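You operate a simulated robot arm through the tools that you are given. There is no shell and no other tool.

You are at the controls of a simulated two-armed robot. One attempt, no reset.

TASK
Hold the mount holder on the top of the side table steady with one hand and flip the clamp of the mount holder the other way with the other.

It is judged by the outcome, as a careful person would: the job done as asked, and still so three seconds after it is handed in. It fails if anything else is knocked over, pushed out of place, dropped, spilled or broken.

THE ROBOT
Two 7-joint arms with two-finger parallel grippers on one trunk, on a base that drives. Base frame: it is fixed to the floor where the robot stands at the start and does not move with it; the origin is under the middle of the robot, x ahead of it, y to its left, z up. Units: mm, rad, N and s.
The left shoulder is at the start at [60, 143, 991], the right one opposite. With the tool pointing down near the work surface each hand reaches from about 300 to 720 mm from the robot's upright axis, wherever it stands, measured 20 degrees to its own side. Places, roughly: clamp of the mount holder [1200, -1600, 900]; mount holder [1250, -1500, 750]. Payload 1.57 kg a hand.
The TCP of each hand is the grasp point between the finger pads, 30 mm short of the fingertips. In the tool frame z runs along the fingers and y along their closing line. Largest opening 110 mm; finger width 24, thickness 12; the body of the gripper, 48 by 112 mm, starts 78 mm behind the TCP.
Orientation is told as [roll, pitch, yaw] about the base's x, y, z axes, in that order, counted from this pose: with the fingers straight down and closing along the base's y, the tool's x points along the base's -x, its y along +y and its z along -z.

THE INTERFACE
- The arms move only by the tool step_arm. It takes "left_commands", "right_commands" or both (then of equal length, played together; a hand with none holds still); each is a list of rows, each a list of 6 numbers: the shift along the tool's x, y, z in mm, then the turn, a rotation vector about the tool's x, y, z in rad. In form: [[x, y, z, rx, ry, rz], ...]. A call has 1 to 20 rows; each row shifts and turns the commanded pose from where the row before left it, along the tool's axes as they then stand. "left_gripper" and "right_gripper" are, for a hand that has rows, the opening, from 0 (shut) to 1 (fully open), set as the call begins (left out, the last holds). Rows are played at 5 a second. More than 50 mm and 0.15 rad between two rows, or a gripper value outside its range, and nothing of the call is played. A pose out of reach is approached as far as the arm can. The call stops where the force on the tool passes 40 N (or 10 N more than at its start, if that is more) or the arm is blocked; 0.2 s more then pass. Each finger travels about 45 mm/s and halts on what it meets, pressing with about 25 N; the grip force reading is that of the motor and also rises with nothing between the fingers. The clock runs only during rows and for 0.2 s after the last one: add rows that do not move to give the fingers time. It gives the time, the measured TCP pose, the force on the tool (base axes), the opening and the grip force at its end, in the units of the frame above (readings bear some noise), with the torque about the TCP (base axes, N m) and any sound that the robot's microphone picked up.
- Cameras (640 x 400 px; columns grow to the right, rows downward): "scene" is now at [57.9, -4.2, 1620.7]; the picture's right is [-0.01, -1.00, 0.00], its down [-0.57, 0.01, -0.82] and it looks along [0.82, -0.01, -0.57] (base axes); focal length 285 px, centre (320, 200). "left" rides on the left gripper at [70, -16, -141] in its tool frame; the picture's right is [0.23, 0.97, 0.00], its down [-0.86, 0.20, -0.48] and it looks along [-0.47, 0.11, 0.88] (tool axes); focal length 222 px, centre (320, 200). "right" rides on the right gripper at [70, 16, -141] in its tool frame; the picture's right is [-0.23, 0.97, 0.00], its down [-0.86, -0.20, -0.48] and it looks along [-0.47, -0.11, 0.88] (tool axes); focal length 222 px, centre (320, 200). There is no depth. A picture from a camera that has moved, and an enlarged one, comes with that camera's place and axes in the base frame and with its lens.
- camera(camera): a new picture of that camera. It takes no simulated time.
- lift_body(by): slides the trunk up (or, below 0, down) by that many mm; the arms and the scene camera ride with it, the base frame stays. It gives what a move gives, with no picture.
- roll_base(legs): drives the robot by 1 to 6 legs, each [ahead, left, turn to the left] in mm, mm and rad, along the robot's own axes; the way and the turn of a leg run together, so that a leg with both is an arc; at most 1500 mm and 3.142 rad a leg. The arms and the cameras ride along, it lands a little off, and it stops where it bumps. It gives what a move gives.
- head_to(pan, tilt): turns the head with the scene camera to pan (to the left, within 1.501 rad either way) and tilt (down, from -0.506 to 1.204), counted from straight ahead of the robot. It gives what a move gives.
- enlarge(camera, box): a new picture of the part [left, top, right, bottom] of that camera's present view, enlarged. It takes no simulated time.
- finish_job(): hands the job in; it is judged then, once.

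Places have to be worked out from the pictures, the camera data and where the tool is seen. Open the grippers and draw the arms clear of the work before you hand the job in, unless the task says otherwise.

The tools are called as a command line: name --argument value ..., lists and objects as JSON in quotes. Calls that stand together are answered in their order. step_arm: Moves the arms, as the interface text tells. Its arguments: {"type":"object","properties":{"left_commands":{"type":"array","items":{"type":"array","items":{"type":"number"}}},"left_gripper":{"type":"number"},"right_commands":{"type":"array","items":{"type":"array","items":{"type":"number"}}},"right_gripper":{"type":"number"}},"required":[]} The other tools are called the same way: lift_body (by) slides the trunk up or down; roll_base (legs) drives the base; head_to (pan, tilt) turns the head that bears the scene camera; camera (camera) takes a picture; enlarge (camera, box) takes an enlarged picture of a part of a camera's view; finish_job () hands the job in.

At the start:

```text
clock: 0.0
left_tool_pos: [462.5, 241.1, 1179.1]
left_ee_rot: [0.0, -0.004, 0.0]
left_ft_force: [0.2, -0.4, 0.0]
left_torque: [0.03, -0.03, 0.0]
left_opening: 110.2
left_gripper_force: 0.0
right_tool_pos: [494.8, -197.7, 1159.5]
right_ee_rot: [0.002, -0.002, 0.0]
right_ft_force: [-0.1, -0.2, -0.2]
right_torque: [0.01, 0.02, 0.0]
right_opening: 109.9
right_gripper_force: 0.0
trunk travel left (down, up): [-590.0, 0.0]
robot x, y, heading: [4.5, 1.4, 0.001]
head pan, tilt: [-0.012, 0.607]
```

scene: 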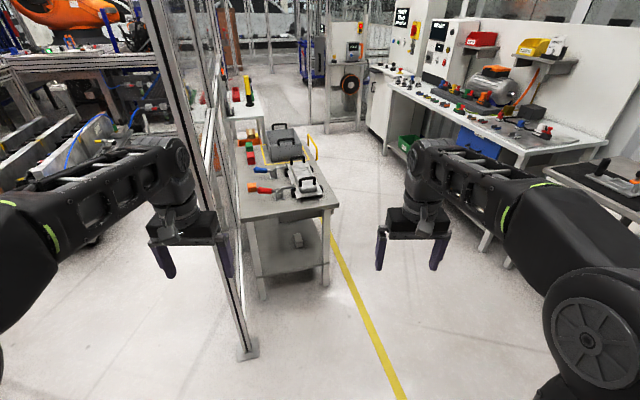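
right: 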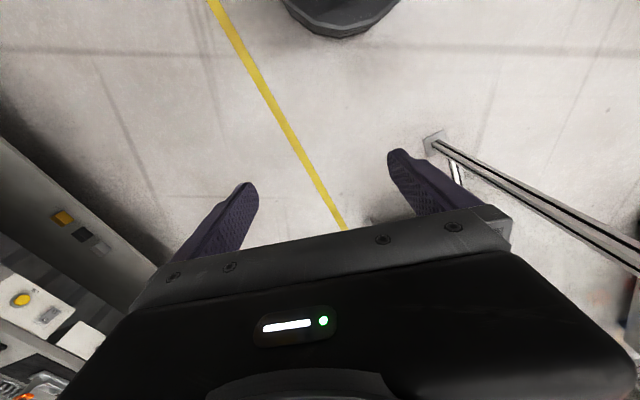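
left: 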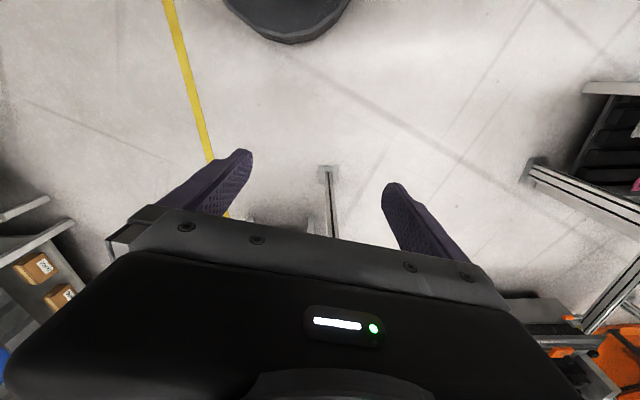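

The side table with the mount holder should be ahead and to the right, partly visible at the right edge of the scene picture. I turn the head that way.

head_to --pan -0.87 --tilt 0.5

```text
clock: 1.2
left_tool_pos: [461.0, 242.3, 1178.4]
left_ee_rot: [0.0, -0.005, -0.001]
left_ft_force: [-0.5, -0.4, -0.8]
left_torque: [0.0, 0.0, 0.01]
left_opening: 110.1
left_gripper_force: 0.0
right_tool_pos: [493.7, -197.1, 1158.5]
right_ee_rot: [0.0, -0.002, -0.001]
right_ft_force: [0.0, 0.1, 0.4]
right_torque: [0.0, 0.02, -0.02]
right_opening: 109.9
right_gripper_force: 0.1
trunk travel left (down, up): [-590.0, 0.0]
robot x, y, heading: [2.0, 1.2, 0.001]
head pan, tilt: [-0.869, 0.499]
```

I take a picture with the turned head.

camera --camera "scene"

enlarge --camera "scene" --box '[220, 80, 420, 205]'

```text
taken
camera scene: at [28.5, -72.6, 1630.4], right [-0.76, -0.65, 0.0], down [-0.31, 0.37, -0.88], along [0.57, -0.67, -0.48], focal length 285 px, centre (320, 200)
```

scene: 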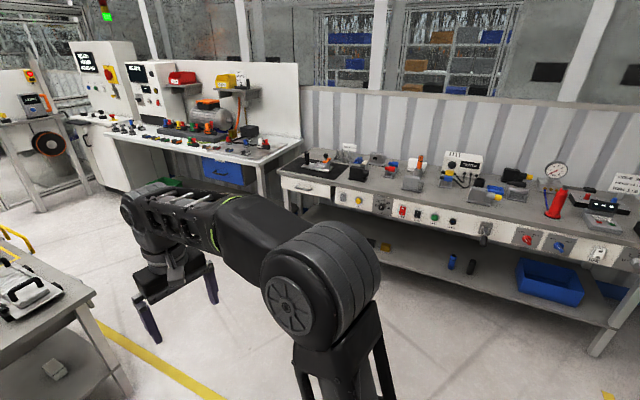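

```text
3.20 times, centred on (320, 142) of scene
camera zoom: at [28.5, -72.6, 1630.4], right [-0.76, -0.65, 0.0], down [-0.31, 0.37, -0.88], along [0.57, -0.67, -0.48], focal length 911 px, centre (320, 384)
```

zoom: 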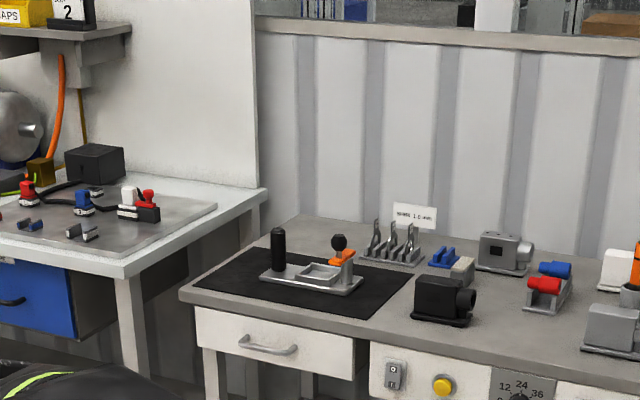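

The mount holder looks like the grey plate on the black mat: a black upright handle, a nest and an orange toggle clamp with a black knob. I enlarge it further.

enlarge --camera "scene" --box '[290, 140, 354, 180]'

enlarge --camera "scene" --box '[270, 135, 430, 235]'

```text
10.00 times, centred on (322, 160) of scene
camera zoom: at [28.5, -72.6, 1630.4], right [-0.76, -0.65, 0.0], down [-0.31, 0.37, -0.88], along [0.57, -0.67, -0.48], focal length 2846 px, centre (300, 600)
```

zoom: 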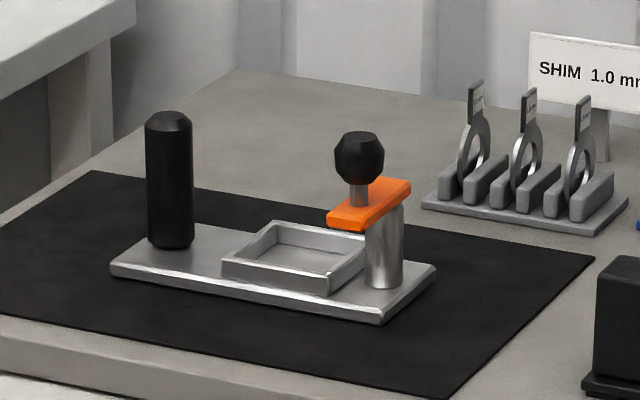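

```text
4.00 times, centred on (350, 185) of scene
camera zoom: at [28.5, -72.6, 1630.4], right [-0.76, -0.65, 0.0], down [-0.31, 0.37, -0.88], along [0.57, -0.67, -0.48], focal length 1138 px, centre (200, 260)
```

zoom: 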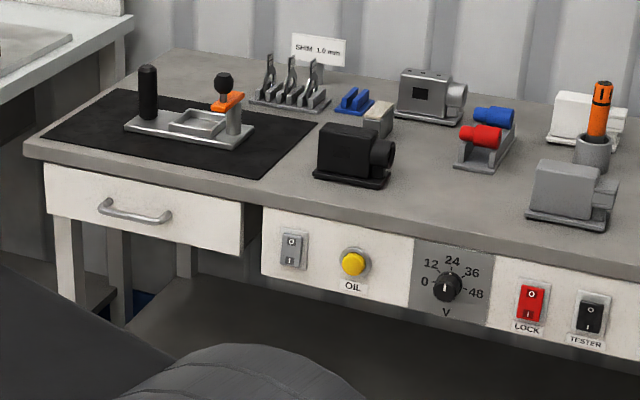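

The bench is turned about 15° (its inward normal heads about -1.31 rad), its top at roughly z≈875, with the holder near [1267, -1508]. I turn in place towards it, drive part way and then sideways, keeping well off the benches.

roll_base --legs '[[0, 0, -1.308], [800, 0, 0], [0, 832, 0]]'

head_to --pan 0.0 --tilt 0.75

camera --camera "scene"

```text
clock: 12.8
left_tool_pos: [1326.6, -993.5, 1178.3]
left_ee_rot: [-0.001, -0.003, -1.362]
left_ft_force: [0.2, 0.7, 0.8]
left_torque: [0.02, 0.0, 0.0]
left_opening: 110.2
left_gripper_force: 0.1
right_tool_pos: [902.9, -1116.0, 1158.1]
right_ee_rot: [0.001, -0.003, -1.362]
right_ft_force: [0.2, -0.6, -0.4]
right_torque: [-0.04, 0.02, 0.03]
right_opening: 110.2
right_gripper_force: 0.1
trunk travel left (down, up): [-590.0, 0.0]
robot x, y, heading: [994.5, -593.8, -1.362]
head pan, tilt: [-0.869, 0.499]
```

```text
clock: 13.9
left_tool_pos: [1325.6, -994.2, 1178.4]
left_ee_rot: [0.001, -0.004, -1.364]
left_ft_force: [-0.7, -0.8, -0.1]
left_torque: [-0.02, 0.01, 0.01]
left_opening: 109.9
left_gripper_force: 0.0
right_tool_pos: [901.1, -1116.5, 1158.3]
right_ee_rot: [0.001, -0.002, -1.363]
right_ft_force: [0.2, 0.2, 0.1]
right_torque: [0.02, -0.01, 0.04]
right_opening: 109.8
right_gripper_force: 0.1
trunk travel left (down, up): [-590.0, 0.0]
robot x, y, heading: [991.6, -591.7, -1.361]
head pan, tilt: [0.0, 0.75]
```

```text
taken
camera scene: at [1003.6, -647.9, 1608.4], right [-0.98, -0.21, 0.0], down [-0.14, 0.67, -0.73], along [0.15, -0.72, -0.68], focal length 285 px, centre (320, 200)
```

scene: 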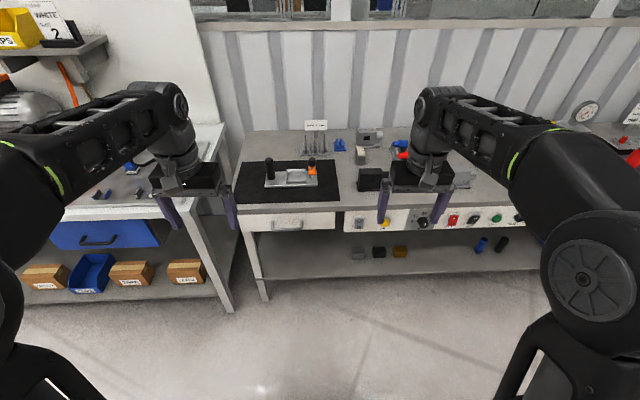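

The holder is visible between the arms; triangulating the two views gives roughly [1330, -1580, 835]. I enlarge it for detail.

enlarge --camera "scene" --box '[230, 120, 358, 200]'

enlarge --camera "scene" --box '[258, 148, 322, 188]'

```text
5.00 times, centred on (294, 160) of scene
camera zoom: at [1003.6, -647.9, 1608.4], right [-0.98, -0.21, 0.0], down [-0.14, 0.67, -0.73], along [0.15, -0.72, -0.68], focal length 1423 px, centre (450, 400)
```

zoom: 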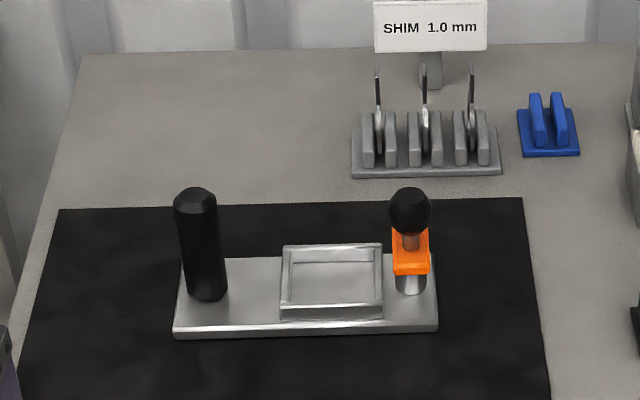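

```text
10.00 times, centred on (290, 168) of scene
camera zoom: at [1003.6, -647.9, 1608.4], right [-0.98, -0.21, 0.0], down [-0.14, 0.67, -0.73], along [0.15, -0.72, -0.68], focal length 2846 px, centre (620, 520)
```

zoom: 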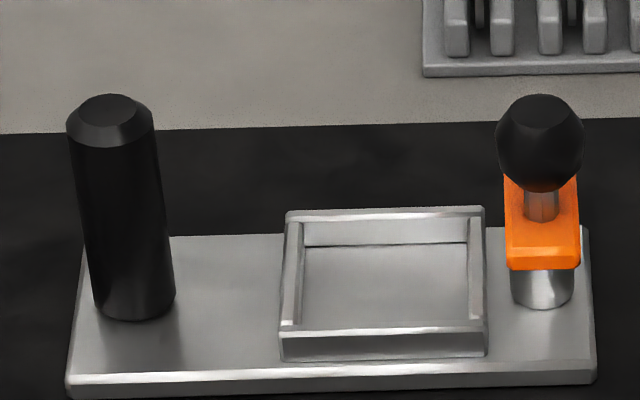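

Triangulation gives the plate top near z≈850, the black handle at about [1401, -1539] and the clamp post at about [1231, -1581]. I drive up so the holder is centred about 540 mm ahead, hands staying high.

roll_base --legs '[[0, 98, 0.033], [470, 0, 0]]'

camera --camera "scene"

camera --camera "right"

camera --camera "left"

```text
clock: 17.5
left_tool_pos: [1545.9, -1409.0, 1177.8]
left_ee_rot: [0.001, 0.0, -1.324]
left_ft_force: [-0.4, -0.8, 0.0]
left_torque: [0.01, -0.01, 0.04]
left_opening: 109.9
left_gripper_force: 0.0
right_tool_pos: [1127.2, -1549.4, 1158.8]
right_ee_rot: [-0.001, 0.001, -1.324]
right_ft_force: [-0.3, 0.0, -1.2]
right_torque: [-0.01, 0.01, 0.01]
right_opening: 109.9
right_gripper_force: 0.0
trunk travel left (down, up): [-590.0, 0.0]
robot x, y, heading: [1200.0, -1020.0, -1.324]
head pan, tilt: [0.0, 0.75]
```

```text
taken
camera scene: at [1211.3, -1076.4, 1608.4], right [-0.97, -0.24, 0.0], down [-0.17, 0.66, -0.73], along [0.18, -0.71, -0.68], focal length 285 px, centre (320, 200)
```

scene: 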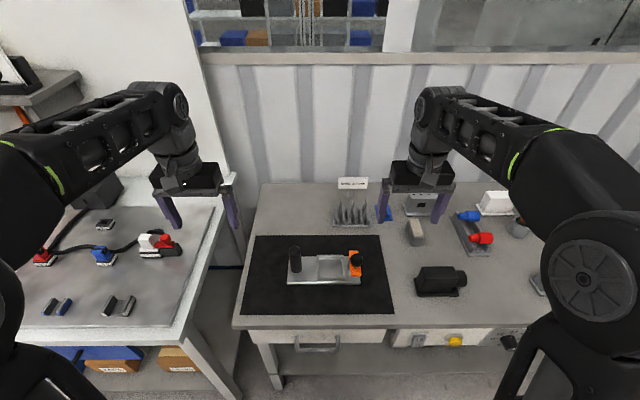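

```text
taken
camera right: at [1124.5, -1477.3, 1299.1], right [1.0, 0.02, 0.0], down [0.01, -0.88, 0.48], along [0.01, -0.48, -0.88], focal length 222 px, centre (320, 200)
```

right: 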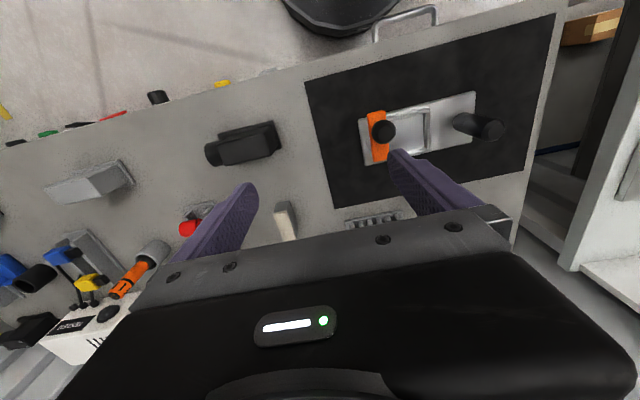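

```text
taken
camera left: at [1512.2, -1344.9, 1318.8], right [0.89, 0.46, 0.0], down [0.4, -0.78, 0.48], along [0.22, -0.43, -0.88], focal length 222 px, centre (320, 200)
```

left: 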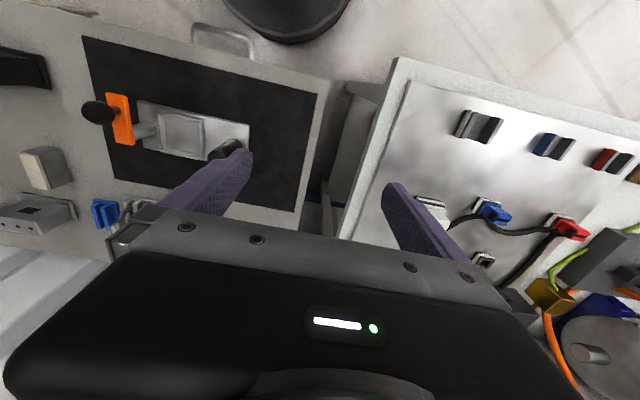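

enlarge --camera "left" --box '[70, 80, 134, 120]'

enlarge --camera "left" --box '[70, 70, 262, 190]'

enlarge --camera "right" --box '[350, 80, 510, 180]'

enlarge --camera "scene" --box '[280, 235, 376, 295]'

```text
10.00 times, centred on (102, 100) of left
camera zoom: at [1512.2, -1344.9, 1318.8], right [0.89, 0.46, 0.0], down [0.4, -0.78, 0.48], along [0.22, -0.43, -0.88], focal length 2221 px, centre (2500, 1200)
```

zoom: 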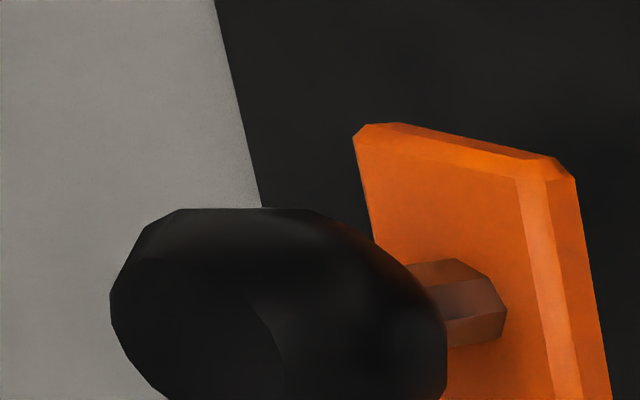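

```text
3.33 times, centred on (166, 130) of left
camera zoom: at [1512.2, -1344.9, 1318.8], right [0.89, 0.46, 0.0], down [0.4, -0.78, 0.48], along [0.22, -0.43, -0.88], focal length 740 px, centre (833, 433)
```

zoom: 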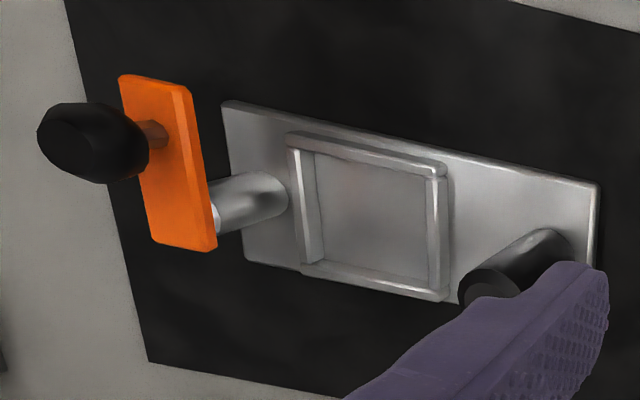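

```text
4.00 times, centred on (430, 130) of right
camera zoom: at [1124.5, -1477.3, 1299.1], right [1.0, 0.02, 0.0], down [0.01, -0.88, 0.48], along [0.01, -0.48, -0.88], focal length 888 px, centre (-120, 480)
```

zoom: 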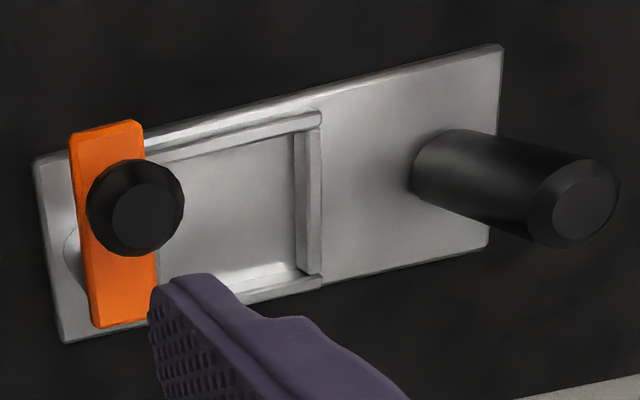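

```text
6.67 times, centred on (328, 265) of scene
camera zoom: at [1211.3, -1076.4, 1608.4], right [-0.97, -0.24, 0.0], down [-0.17, 0.66, -0.73], along [0.18, -0.71, -0.68], focal length 1897 px, centre (267, -233)
```

zoom: 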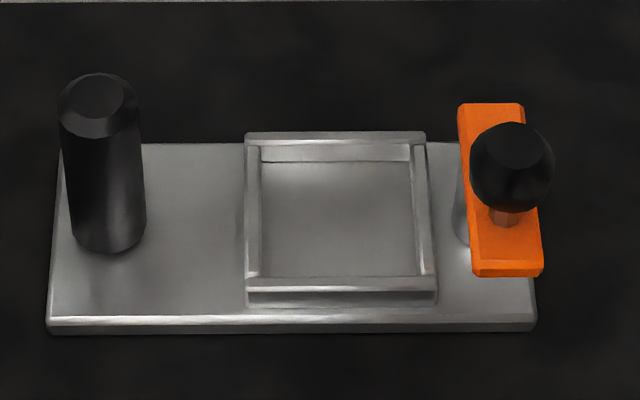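

The clamp is an orange arm that pivots on a vertical post (about [1236, -1584]) and now points at the robot, with its knob at about [1226, -1550, 943]. The handle is about 35 mm across at [1404, -1545], top z≈947. I turn the left hand 90° so it closes along the depth, then bring it high over the handle.

step_arm --left_commands '[[0, 0, 0, 0, 0, 0.1428], [0, 0, 0, 0, 0, 0.1428], [0, 0, 0, 0, 0, 0.1428], [0, 0, 0, 0, 0, 0.1428], [0, 0, 0, 0, 0, 0.1428], [0, 0, 0, 0, 0, 0.1428], [0, 0, 0, 0, 0, 0.1428], [0, 0, 0, 0, 0, 0.1428], [0, 0, 0, 0, 0, 0.1428], [0, 0, 0, 0, 0, 0.1428], [0, 0, 0, 0, 0, 0.1428], [-42.75, 24.4, 0, 0, 0, 0], [-42.75, 24.4, 0, 0, 0, 0], [-42.75, 24.4, 0, 0, 0, 0], [-42.75, 24.4, 0, 0, 0, 0], [0, 0, 0, 0, 0, 0]]'

camera --camera "scene"

camera --camera "left"

```text
clock: 20.9
left_tool_pos: [1496.4, -1459.2, 1178.6]
left_ee_rot: [0.01, 0.001, -2.895]
left_ft_force: [-0.3, 0.0, 0.4]
left_torque: [-0.02, 0.02, -0.02]
left_opening: 110.1
left_gripper_force: 0.1
left hand out of reach, approached as far as the arm can: row 13, 14, 15
right_tool_pos: [1126.2, -1548.9, 1159.2]
right_ee_rot: [0.001, -0.002, -1.323]
right_ft_force: [0.2, 0.3, 0.0]
right_torque: [-0.01, -0.03, -0.04]
right_opening: 109.9
right_gripper_force: 0.0
trunk travel left (down, up): [-590.0, 0.0]
robot x, y, heading: [1196.7, -1024.2, -1.323]
head pan, tilt: [0.0, 0.75]
```

```text
taken
camera scene: at [1211.1, -1075.7, 1608.4], right [-0.97, -0.24, 0.0], down [-0.17, 0.66, -0.73], along [0.18, -0.71, -0.68], focal length 285 px, centre (320, 200)
```

scene: 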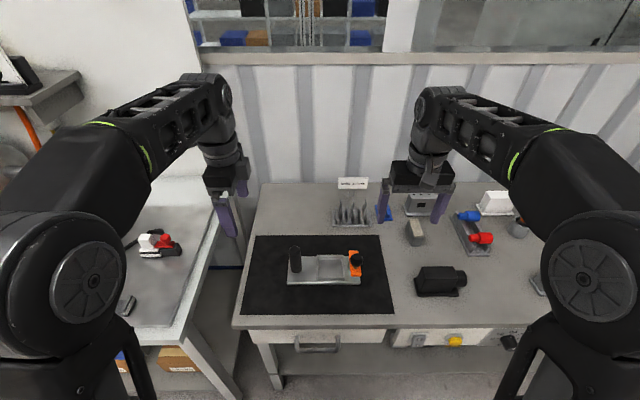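

```text
taken
camera left: at [1559.1, -1424.4, 1318.8], right [0.46, -0.89, 0.01], down [-0.78, -0.4, 0.48], along [-0.42, -0.23, -0.88], focal length 222 px, centre (320, 200)
```

left: 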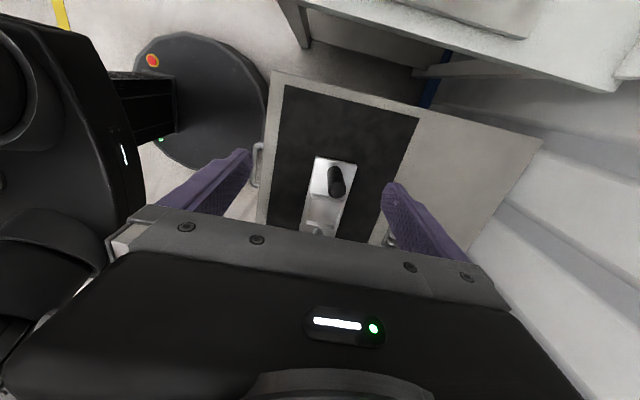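

The left hand could not reach the high point; the reach should be better lower down. I lower it 130 mm, so the tips stay above z≈1015 and clear of the handle.

step_arm --left_commands '[[0, 0, 32.5, 0, 0, 0], [0, 0, 32.5, 0, 0, 0], [0, 0, 32.5, 0, 0, 0], [0, 0, 32.5, 0, 0, 0], [0, 0, 0, 0, 0, 0], [0, 0, 0, 0, 0, 0]]'

```text
clock: 22.3
left_tool_pos: [1496.7, -1459.1, 1050.6]
left_ee_rot: [0.003, -0.001, -2.895]
left_ft_force: [-0.4, 0.3, -0.5]
left_torque: [0.0, 0.02, 0.01]
left_opening: 110.1
left_gripper_force: 0.1
right_tool_pos: [1126.4, -1549.4, 1159.5]
right_ee_rot: [-0.001, -0.001, -1.326]
right_ft_force: [0.4, -0.4, 0.1]
right_torque: [-0.01, 0.02, 0.0]
right_opening: 110.2
right_gripper_force: 0.1
trunk travel left (down, up): [-590.0, 0.0]
robot x, y, heading: [1198.1, -1021.9, -1.321]
head pan, tilt: [0.0, 0.75]
```

The commanded pose stayed at the reachable point. I now move sideways to above the handle at this lower height.

step_arm --left_commands '[[-37, 20.4, 0, 0, 0, 0], [-37, 20.4, 0, 0, 0, 0], [-37, 20.4, 0, 0, 0, 0], [0, 0, 0, 0, 0, 0]]'

camera --camera "left"

camera --camera "scene"

```text
clock: 23.3
left_tool_pos: [1404.5, -1545.6, 1051.9]
left_ee_rot: [0.003, 0.0, -2.895]
left_ft_force: [0.3, 0.4, 0.2]
left_torque: [-0.02, 0.02, -0.05]
left_opening: 110.1
left_gripper_force: 0.1
right_tool_pos: [1127.1, -1548.0, 1159.4]
right_ee_rot: [0.001, -0.002, -1.324]
right_ft_force: [0.3, 0.1, 0.8]
right_torque: [0.0, -0.01, -0.01]
right_opening: 109.8
right_gripper_force: 0.0
trunk travel left (down, up): [-590.0, 0.0]
robot x, y, heading: [1196.8, -1019.2, -1.322]
head pan, tilt: [0.0, 0.75]
```

```text
taken
camera left: at [1467.4, -1512.6, 1193.2], right [0.46, -0.89, 0.0], down [-0.78, -0.4, 0.48], along [-0.42, -0.22, -0.88], focal length 222 px, centre (320, 200)
```

left: 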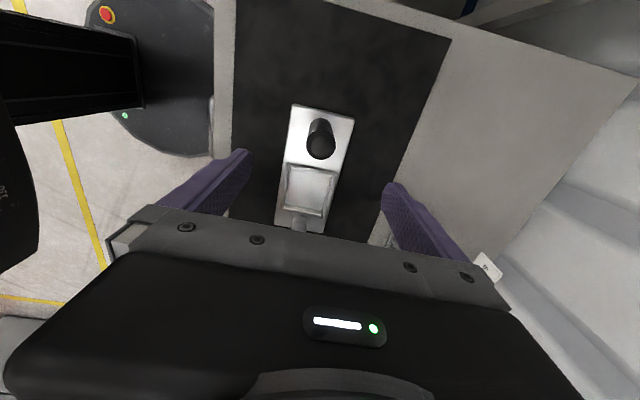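

```text
taken
camera scene: at [1211.6, -1074.7, 1608.4], right [-0.97, -0.24, 0.0], down [-0.17, 0.66, -0.73], along [0.18, -0.71, -0.68], focal length 285 px, centre (320, 200)
```

scene: 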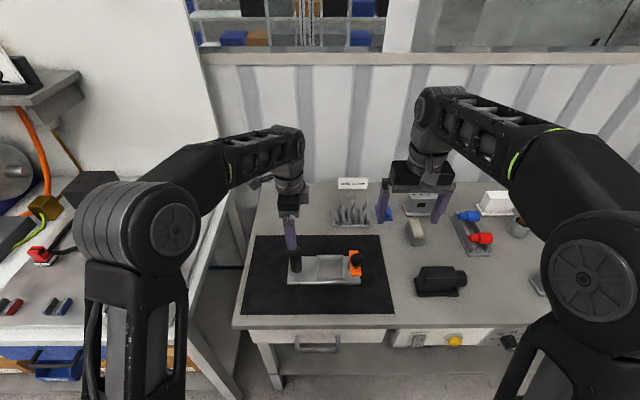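

The left hand is above the handle. I enlarge its wrist view to check the handle's place.

enlarge --camera "left" --box '[240, 80, 400, 180]'

enlarge --camera "scene" --box '[264, 205, 392, 285]'

```text
4.00 times, centred on (320, 130) of left
camera zoom: at [1467.4, -1512.6, 1193.2], right [0.46, -0.89, 0.0], down [-0.78, -0.4, 0.48], along [-0.42, -0.22, -0.88], focal length 888 px, centre (320, 480)
```

zoom: 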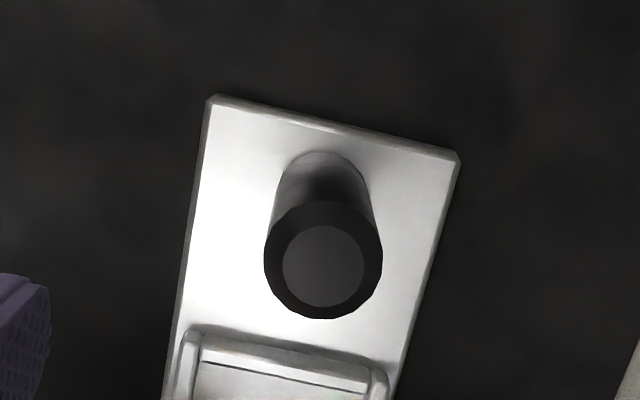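

```text
5.00 times, centred on (328, 245) of scene
camera zoom: at [1211.6, -1074.7, 1608.4], right [-0.97, -0.24, 0.0], down [-0.17, 0.66, -0.73], along [0.18, -0.71, -0.68], focal length 1423 px, centre (280, -25)
```

zoom: 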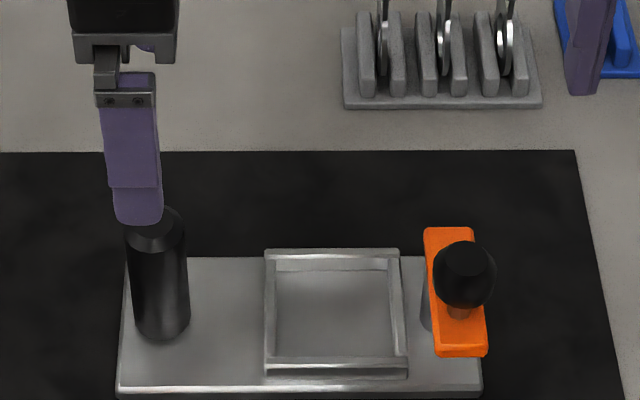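

The handle is confirmed at about [1406, -1544], 33 mm across. I lower the left hand straight down to TCP z≈905 with the jaws open.

step_arm --left_commands '[[2, 0, 30, 0, 0, 0], [0, 0, 30, 0, 0, 0], [0, 0, 30, 0, 0, 0], [0, 0, 30, 0, 0, 0], [0, 0, 26, 0, 0, 0], [0, 0, 0, 0, 0, 0], [0, 0, 0, 0, 0, 0]]'

enlarge --camera "left" --box '[160, 60, 480, 260]'

enlarge --camera "scene" --box '[264, 205, 392, 285]'

```text
clock: 24.9
left_tool_pos: [1410.4, -1548.4, 904.1]
left_ee_rot: [0.004, 0.001, -2.895]
left_ft_force: [-0.4, -0.3, -0.9]
left_torque: [0.01, -0.01, 0.0]
left_opening: 110.1
left_gripper_force: 0.1
right_tool_pos: [1127.1, -1548.5, 1157.6]
right_ee_rot: [0.002, -0.003, -1.323]
right_ft_force: [0.0, 0.4, 0.2]
right_torque: [0.01, -0.01, -0.01]
right_opening: 109.8
right_gripper_force: 0.0
trunk travel left (down, up): [-590.0, 0.0]
robot x, y, heading: [1199.8, -1023.8, -1.325]
head pan, tilt: [0.0, 0.75]
```

```text
2.00 times, centred on (320, 160) of left
camera zoom: at [1472.8, -1513.2, 1045.1], right [0.46, -0.89, 0.0], down [-0.78, -0.4, 0.48], along [-0.42, -0.22, -0.88], focal length 444 px, centre (320, 280)
```

zoom: 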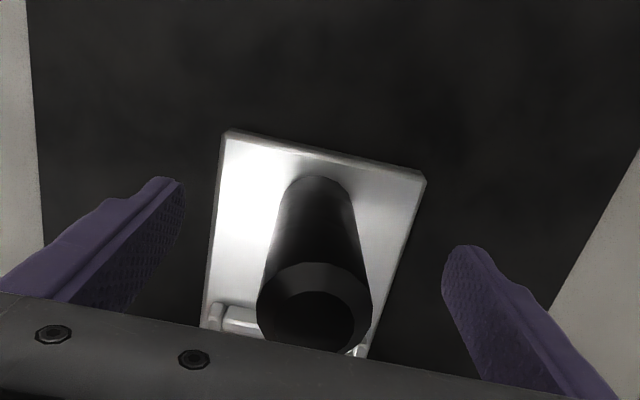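

```text
5.00 times, centred on (328, 245) of scene
camera zoom: at [1211.2, -1075.7, 1608.4], right [-0.97, -0.24, 0.0], down [-0.17, 0.66, -0.73], along [0.18, -0.71, -0.68], focal length 1423 px, centre (280, -25)
```

zoom: 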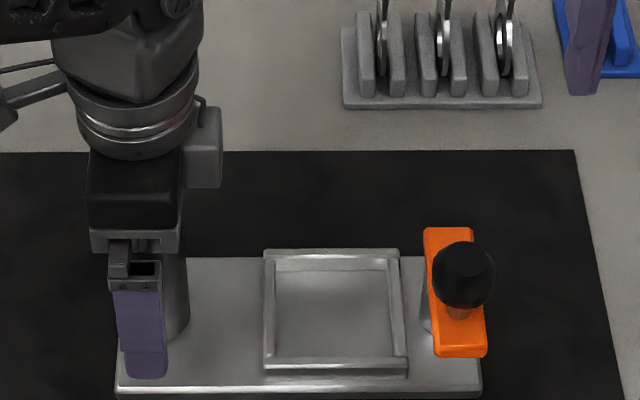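

In the wrist picture the handle sits about 4 mm toward tool +x and 2 mm toward -y of the TCP. I correct that and close the left gripper on the handle.

step_arm --left_commands '[[4, -2, 0, 0, 0, 0], [0, 0, 0, 0, 0, 0]]'

step_arm --left_commands '[[0, 0, 0, 0, 0, 0], [0, 0, 0, 0, 0, 0], [0, 0, 0, 0, 0, 0], [0, 0, 0, 0, 0, 0], [0, 0, 0, 0, 0, 0], [0, 0, 0, 0, 0, 0], [0, 0, 0, 0, 0, 0]]' --left_gripper 0.0

enlarge --camera "scene" --box '[264, 205, 392, 285]'

enlarge --camera "left" --box '[160, 60, 480, 260]'

```text
clock: 25.5
left_tool_pos: [1412.5, -1545.3, 904.7]
left_ee_rot: [0.005, 0.0, -2.895]
left_ft_force: [0.0, -0.1, 0.1]
left_torque: [-0.02, -0.02, -0.02]
left_opening: 110.0
left_gripper_force: 0.0
right_tool_pos: [1126.8, -1549.1, 1158.4]
right_ee_rot: [-0.001, -0.002, -1.325]
right_ft_force: [0.0, 0.7, 0.5]
right_torque: [-0.04, -0.02, -0.01]
right_opening: 109.9
right_gripper_force: 0.1
trunk travel left (down, up): [-590.0, 0.0]
robot x, y, heading: [1199.4, -1021.7, -1.323]
head pan, tilt: [0.0, 0.75]
```

```text
clock: 27.1
left_tool_pos: [1413.3, -1545.9, 904.9]
left_ee_rot: [0.003, -0.001, -2.893]
left_ft_force: [1.6, -2.9, 3.5]
left_torque: [0.13, 0.35, 0.03]
left_opening: 35.5
left_gripper_force: 25.4
right_tool_pos: [1128.2, -1549.0, 1158.7]
right_ee_rot: [0.0, -0.001, -1.325]
right_ft_force: [-0.2, -0.9, -0.6]
right_torque: [0.02, 0.02, -0.02]
right_opening: 109.9
right_gripper_force: 0.1
trunk travel left (down, up): [-590.0, 0.0]
robot x, y, heading: [1199.2, -1022.0, -1.327]
head pan, tilt: [0.0, 0.75]
```

```text
5.00 times, centred on (328, 245) of scene
camera zoom: at [1211.2, -1075.9, 1608.4], right [-0.97, -0.24, 0.0], down [-0.17, 0.66, -0.73], along [0.18, -0.71, -0.68], focal length 1423 px, centre (280, -25)
```

zoom: 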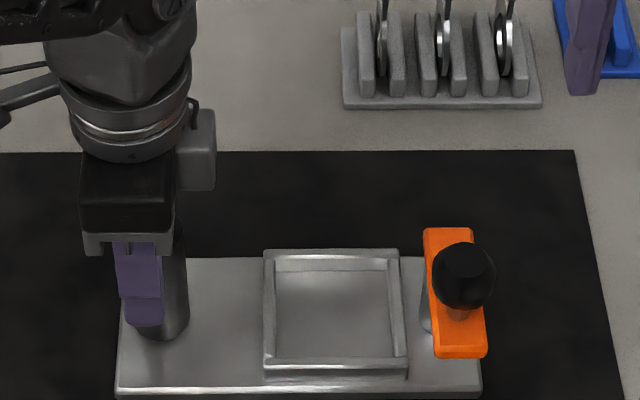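

```text
2.00 times, centred on (320, 160) of left
camera zoom: at [1475.7, -1510.4, 1045.6], right [0.46, -0.89, 0.0], down [-0.78, -0.4, 0.48], along [-0.42, -0.22, -0.88], focal length 444 px, centre (320, 280)
```

zoom: 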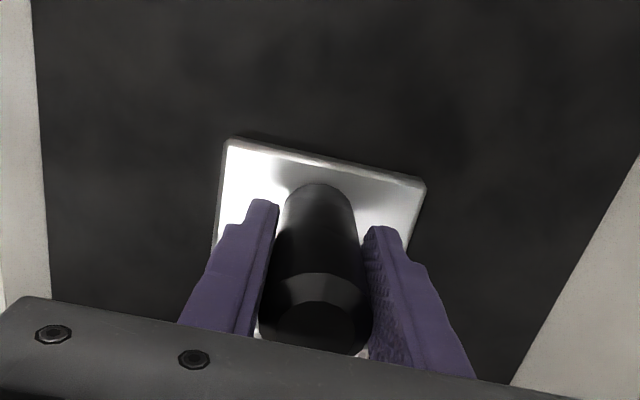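

The left hand holds the handle (opening 35.5 mm, 25 N), and the plate did not shift. I close the right gripper into a poker, bring it right of the knob at a safe height, and tilt it so its body leans back toward me, clear of the left wrist.

step_arm --right_commands '[[-5, 12.7, 32, 0, 0, 0], [-5, 12.7, 32, 0, 0, 0], [-5, 12.7, 32, 0, 0, 0], [-5, 12.7, 32, 0, 0, 0], [0, 0, 0, 0, -0.125, 0], [0, 0, 0, 0, -0.125, 0], [0, 0, 0, 0, -0.125, 0], [0, 0, 0, 0, -0.125, 0], [0, 0, 0, 0, 0, 0]]' --right_gripper 0.0

camera --camera "scene"

camera --camera "right"

```text
clock: 29.1
left_tool_pos: [1413.3, -1543.3, 904.9]
left_ee_rot: [0.003, 0.0, -2.897]
left_ft_force: [1.2, 1.0, 1.7]
left_torque: [0.36, 0.1, -0.02]
left_opening: 35.8
left_gripper_force: 24.8
right_tool_pos: [1180.9, -1555.3, 1030.9]
right_ee_rot: [-0.001, -0.502, -1.324]
right_ft_force: [-0.1, 0.3, 0.6]
right_torque: [-0.01, 0.0, 0.0]
right_opening: 0.3
right_gripper_force: 21.3
trunk travel left (down, up): [-590.0, 0.0]
robot x, y, heading: [1200.8, -1017.1, -1.328]
head pan, tilt: [0.0, 0.75]
```

```text
taken
camera scene: at [1211.3, -1075.3, 1608.4], right [-0.97, -0.24, 0.0], down [-0.17, 0.66, -0.73], along [0.18, -0.71, -0.68], focal length 285 px, centre (320, 200)
```

scene: 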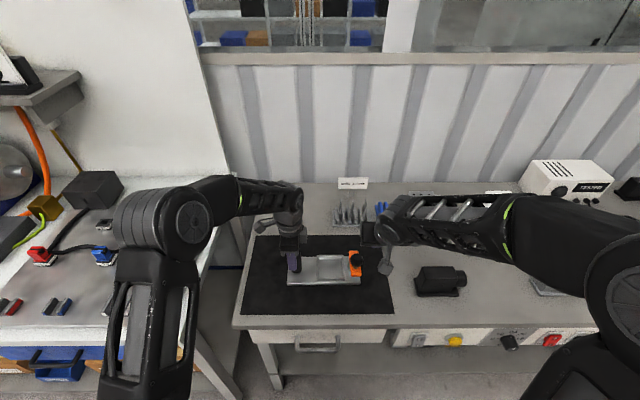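

```text
taken
camera right: at [1163.7, -1426.1, 1120.4], right [0.99, 0.04, 0.11], down [-0.07, -0.55, 0.83], along [0.1, -0.83, -0.55], focal length 222 px, centre (320, 200)
```

right: 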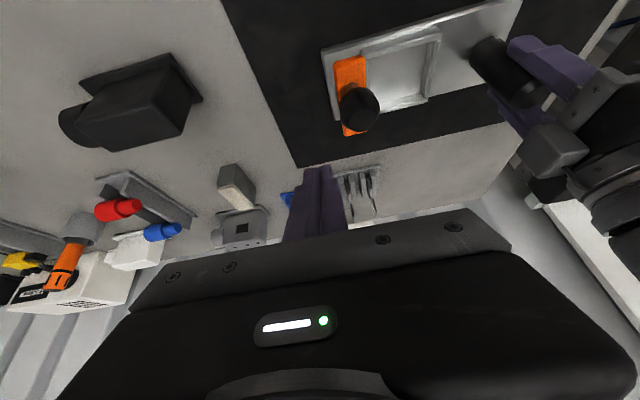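

The poker hangs to the right of the knob. I enlarge both views to measure the knob and arm heights.

enlarge --camera "right" --box '[280, 30, 440, 130]'

enlarge --camera "scene" --box '[264, 205, 392, 285]'

```text
4.00 times, centred on (360, 80) of right
camera zoom: at [1163.7, -1426.1, 1120.4], right [0.99, 0.04, 0.11], down [-0.07, -0.55, 0.83], along [0.1, -0.83, -0.55], focal length 888 px, centre (160, 680)
```

zoom: 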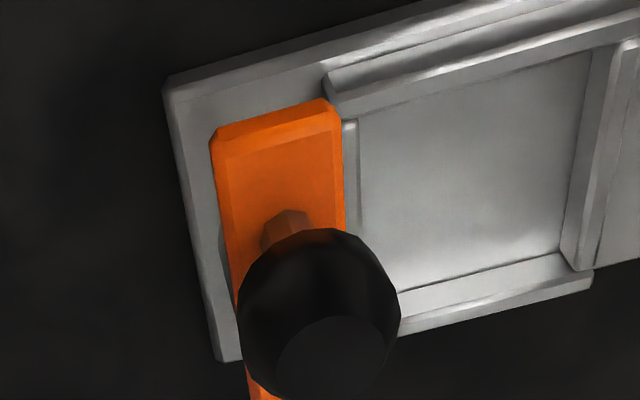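

```text
5.00 times, centred on (328, 245) of scene
camera zoom: at [1211.3, -1075.3, 1608.4], right [-0.97, -0.24, 0.0], down [-0.17, 0.66, -0.73], along [0.18, -0.71, -0.68], focal length 1423 px, centre (280, -25)
```

zoom: 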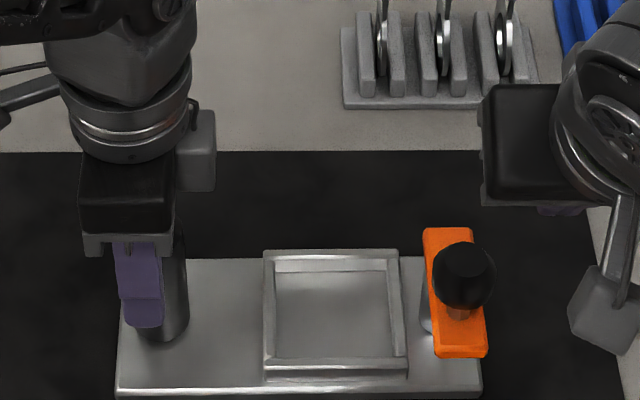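

The knob centre measures about [1226, -1550, 945] (radius about 18), the arm top z≈902 and the post [1235, -1585]. I lower the closed fingers 83 mm so the tips sit at z≈922, about 15 mm right of the knob.

step_arm --right_commands '[[13.3, 0, 24.3, 0, 0, 0], [13.3, 0, 24.3, 0, 0, 0], [13.3, 0, 24.3, 0, 0, 0], [0, 0, 0, 0, 0, 0]]'

enlarge --camera "scene" --box '[264, 205, 424, 305]'

enlarge --camera "right" --box '[240, 40, 560, 240]'

```text
clock: 30.1
left_tool_pos: [1413.6, -1544.2, 904.9]
left_ee_rot: [0.003, -0.001, -2.896]
left_ft_force: [1.3, 2.3, 1.8]
left_torque: [0.51, 0.13, -0.12]
left_opening: 35.7
left_gripper_force: 24.7
right_tool_pos: [1180.4, -1557.5, 949.6]
right_ee_rot: [0.0, -0.503, -1.324]
right_ft_force: [0.4, 0.8, -0.2]
right_torque: [0.0, -0.02, 0.04]
right_opening: 0.0
right_gripper_force: 21.2
trunk travel left (down, up): [-590.0, 0.0]
robot x, y, heading: [1198.9, -1020.8, -1.326]
head pan, tilt: [0.0, 0.75]
```

```text
4.00 times, centred on (344, 255) of scene
camera zoom: at [1211.3, -1075.2, 1608.4], right [-0.97, -0.24, 0.0], down [-0.17, 0.66, -0.73], along [0.18, -0.71, -0.68], focal length 1138 px, centre (224, -20)
```

zoom: 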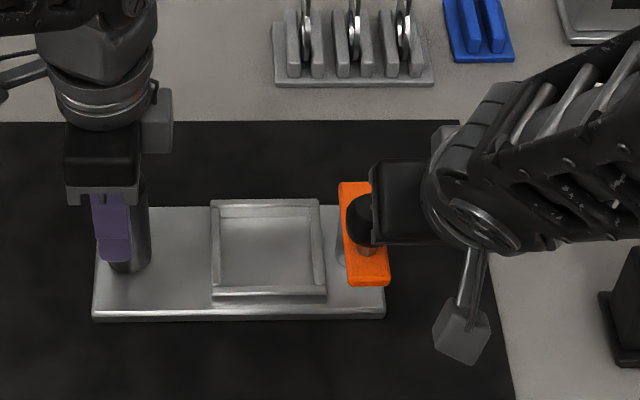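

```text
2.00 times, centred on (400, 140) of right
camera zoom: at [1164.3, -1428.0, 1038.0], right [0.99, 0.04, 0.11], down [-0.07, -0.55, 0.83], along [0.1, -0.83, -0.55], focal length 444 px, centre (160, 320)
```

zoom: 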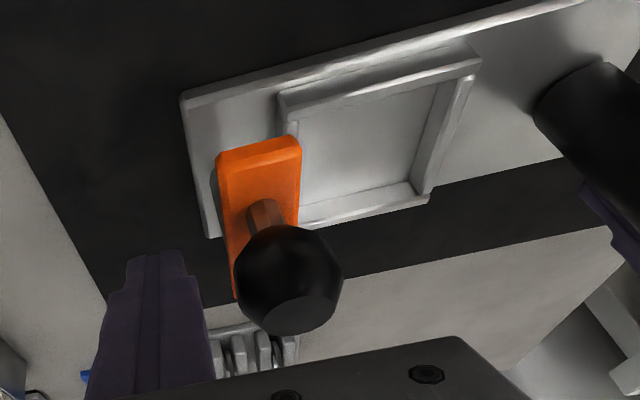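

The poker is right of the knob with a small gap. I push left along the first part of an arc around the post (about 30°), watching the forces, to learn how the clamp turns.

step_arm --right_commands '[[0, 8, 0, 0, 0, 0], [0, 7, 0, 0, 0, 0], [2.8, 5, -1.5, 0, 0, 0], [2.9, 5.3, -1.6, 0, 0, 0], [1.6, 5.8, -0.9, 0, 0, 0], [1.6, 5.9, -0.9, 0, 0, 0], [0, 0, 0, 0, 0, 0]]'

enlarge --camera "scene" --box '[264, 205, 424, 305]'

enlarge --camera "right" --box '[240, 40, 560, 240]'

```text
clock: 31.7
left_tool_pos: [1411.7, -1543.3, 904.3]
left_ee_rot: [0.004, -0.001, -2.895]
left_ft_force: [1.0, 2.0, 0.3]
left_torque: [0.63, -0.47, -0.13]
left_opening: 35.8
left_gripper_force: 24.2
right_tool_pos: [1214.6, -1538.1, 948.3]
right_ee_rot: [0.001, -0.501, -1.323]
right_ft_force: [-0.5, 0.8, -0.4]
right_torque: [-0.01, -0.03, 0.02]
right_opening: 0.0
right_gripper_force: 21.2
trunk travel left (down, up): [-590.0, 0.0]
robot x, y, heading: [1198.0, -1019.8, -1.324]
head pan, tilt: [0.0, 0.75]
```

```text
4.00 times, centred on (344, 255) of scene
camera zoom: at [1211.2, -1075.3, 1608.4], right [-0.97, -0.24, 0.0], down [-0.17, 0.66, -0.73], along [0.18, -0.71, -0.68], focal length 1138 px, centre (224, -20)
```

zoom: 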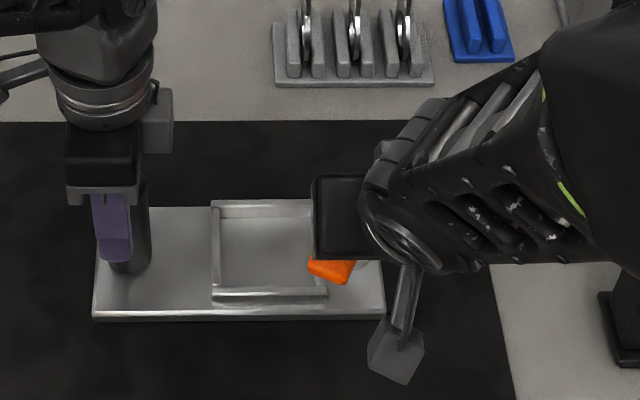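

```text
2.00 times, centred on (400, 140) of right
camera zoom: at [1197.6, -1408.3, 1037.9], right [0.99, 0.04, 0.11], down [-0.07, -0.55, 0.83], along [0.1, -0.83, -0.55], focal length 444 px, centre (160, 320)
```

zoom: 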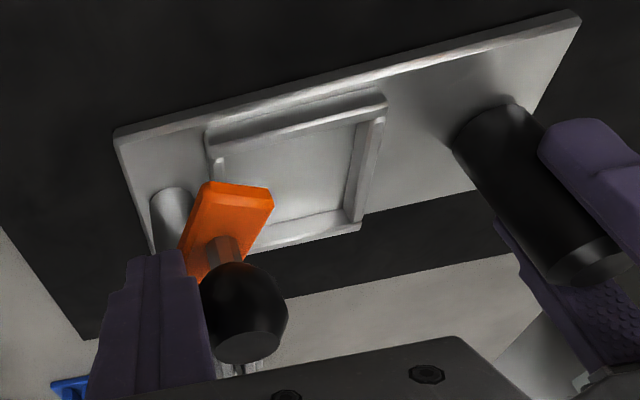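

The clamp swings easily about the vertical post, with almost no force and the base not moving. I continue along the arc to about 90°.

step_arm --right_commands '[[0.2, 6.1, -0.1, 0, 0, 0], [0.2, 6.1, -0.1, 0, 0, 0], [-1.2, 6, 0.65, 0, 0, 0], [-1.2, 6, 0.65, 0, 0, 0], [-2.5, 5.4, 1.37, 0, 0, 0], [-2.5, 5.4, 1.37, 0, 0, 0], [-3.6, 4.5, 2.0, 0, 0, 0], [-3.6, 4.5, 2.0, 0, 0, 0], [0, 0, 0, 0, 0, 0]]'

enlarge --camera "scene" --box '[264, 205, 424, 305]'

enlarge --camera "right" --box '[240, 40, 560, 240]'

```text
clock: 33.7
left_tool_pos: [1412.6, -1544.4, 904.3]
left_ee_rot: [0.003, 0.001, -2.896]
left_ft_force: [-0.8, 1.7, 0.0]
left_torque: [0.47, 0.16, -0.08]
left_opening: 35.6
left_gripper_force: 24.9
right_tool_pos: [1261.4, -1542.2, 949.9]
right_ee_rot: [0.001, -0.501, -1.326]
right_ft_force: [-0.4, 0.4, 0.4]
right_torque: [-0.02, 0.02, 0.03]
right_opening: 0.1
right_gripper_force: 21.5
trunk travel left (down, up): [-590.0, 0.0]
robot x, y, heading: [1197.2, -1020.5, -1.324]
head pan, tilt: [0.0, 0.75]
```

```text
4.00 times, centred on (344, 255) of scene
camera zoom: at [1211.1, -1075.3, 1608.4], right [-0.97, -0.24, 0.0], down [-0.17, 0.66, -0.73], along [0.18, -0.71, -0.68], focal length 1138 px, centre (224, -20)
```

zoom: 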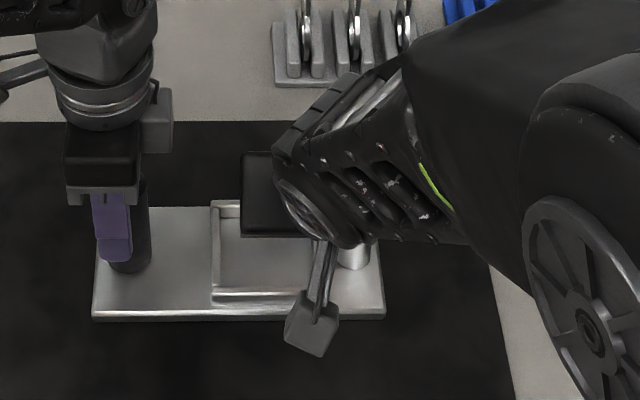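

```text
2.00 times, centred on (400, 140) of right
camera zoom: at [1244.1, -1412.5, 1038.8], right [0.99, 0.04, 0.11], down [-0.07, -0.55, 0.83], along [0.1, -0.83, -0.55], focal length 444 px, centre (160, 320)
```

zoom: 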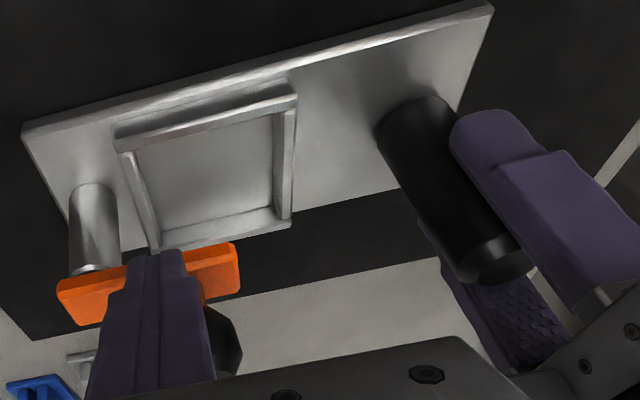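

The arm is now at about 90°, still without resistance. "The other way" suggests going further if the joint lets it, so I continue carefully toward 120° and watch for a stop.

step_arm --right_commands '[[-4.5, 3.25, 2.5, 0, 0, 0], [-4.5, 3.25, 2.5, 0, 0, 0], [-5.1, 1.85, 2.8, 0, 0, 0], [-5.1, 1.85, 2.8, 0, 0, 0], [0, 0, 0, 0, 0, 0]]'

enlarge --camera "scene" --box '[264, 205, 424, 305]'

enlarge --camera "right" --box '[200, 40, 520, 240]'

```text
clock: 34.9
left_tool_pos: [1412.9, -1545.2, 905.5]
left_ee_rot: [0.004, 0.0, -2.894]
left_ft_force: [5.1, -3.5, 2.9]
left_torque: [0.46, 0.16, 0.05]
left_opening: 35.3
left_gripper_force: 25.0
right_tool_pos: [1276.6, -1560.3, 947.9]
right_ee_rot: [0.0, -0.501, -1.325]
right_ft_force: [-2.2, 4.2, -3.0]
right_torque: [0.08, 0.06, -0.02]
right_opening: 0.0
right_gripper_force: 20.9
trunk travel left (down, up): [-590.0, 0.0]
robot x, y, heading: [1196.6, -1019.0, -1.326]
head pan, tilt: [0.0, 0.75]
```

```text
4.00 times, centred on (344, 255) of scene
camera zoom: at [1211.5, -1075.5, 1608.4], right [-0.97, -0.24, 0.0], down [-0.17, 0.66, -0.73], along [0.18, -0.71, -0.68], focal length 1138 px, centre (224, -20)
```

zoom: 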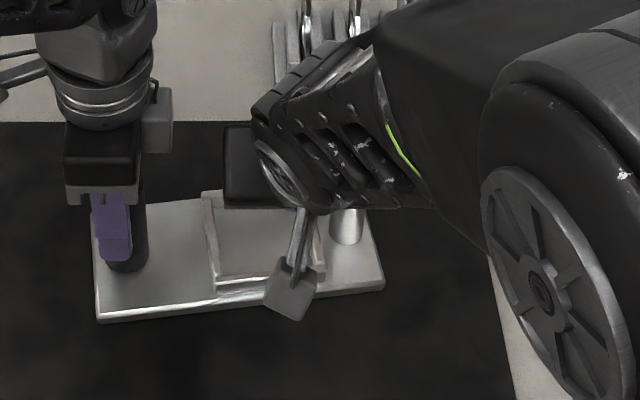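

```text
2.00 times, centred on (360, 140) of right
camera zoom: at [1260.0, -1431.5, 1038.2], right [0.99, 0.04, 0.11], down [-0.07, -0.55, 0.83], along [0.1, -0.83, -0.55], focal length 444 px, centre (240, 320)
```

zoom: 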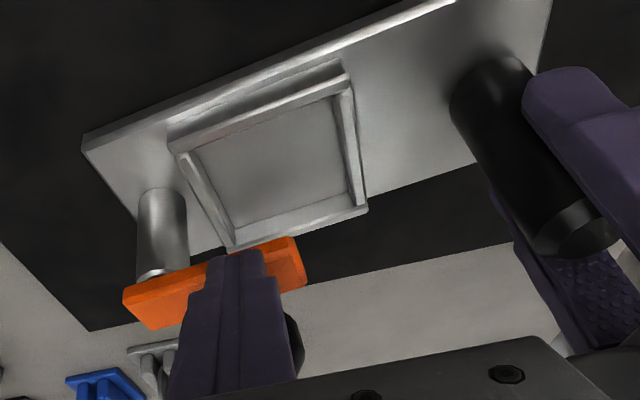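

A stop was reached: the clamp arm now lies parallel to the plate, over the nest, and the last push turned the base a few degrees about the handle. I back the right hand off the knob, lift it and move it right to see.

step_arm --right_commands '[[13.15, 0, -7.2, 0, 0, 0], [13.15, 0, -7.2, 0, 0, 0], [-16, 0, -29, 0, 0, 0], [-16, 0, -29, 0, 0, 0], [-16, 0, -29, 0, 0, 0], [0, -45, 0, 0, 0, 0], [0, -45, 0, 0, 0, 0], [0, -45, 0, 0, 0, 0], [0, 0, 0, 0, 0, 0]]'

enlarge --camera "scene" --box '[264, 205, 424, 305]'

enlarge --camera "right" --box '[240, 0, 560, 200]'

```text
clock: 36.9
left_tool_pos: [1412.7, -1543.4, 904.7]
left_ee_rot: [0.001, 0.001, -2.894]
left_ft_force: [4.0, 1.7, 0.7]
left_torque: [0.27, 0.43, -0.26]
left_opening: 35.3
left_gripper_force: 25.1
right_tool_pos: [1134.9, -1566.1, 1047.1]
right_ee_rot: [-0.002, -0.499, -1.325]
right_ft_force: [0.4, -0.2, -1.0]
right_torque: [0.02, 0.01, -0.02]
right_opening: 0.0
right_gripper_force: 21.3
trunk travel left (down, up): [-590.0, 0.0]
robot x, y, heading: [1200.4, -1020.0, -1.324]
head pan, tilt: [0.0, 0.75]
```

```text
4.00 times, centred on (344, 255) of scene
camera zoom: at [1211.6, -1075.3, 1608.4], right [-0.97, -0.24, 0.0], down [-0.17, 0.66, -0.73], along [0.18, -0.71, -0.68], focal length 1138 px, centre (224, -20)
```

zoom: 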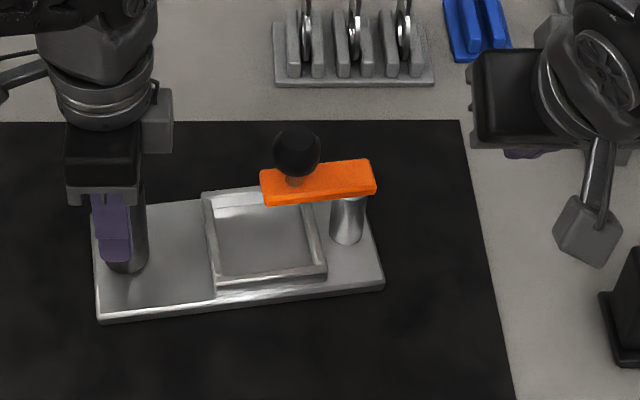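

```text
2.00 times, centred on (400, 100) of right
camera zoom: at [1118.7, -1436.4, 1136.2], right [0.99, 0.04, 0.11], down [-0.07, -0.55, 0.83], along [0.1, -0.83, -0.55], focal length 444 px, centre (160, 400)
```

zoom: 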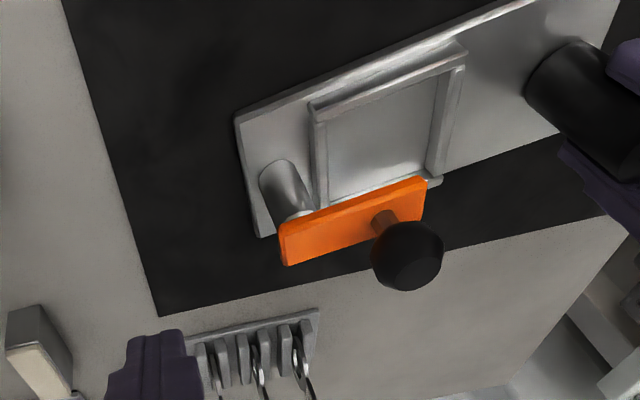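

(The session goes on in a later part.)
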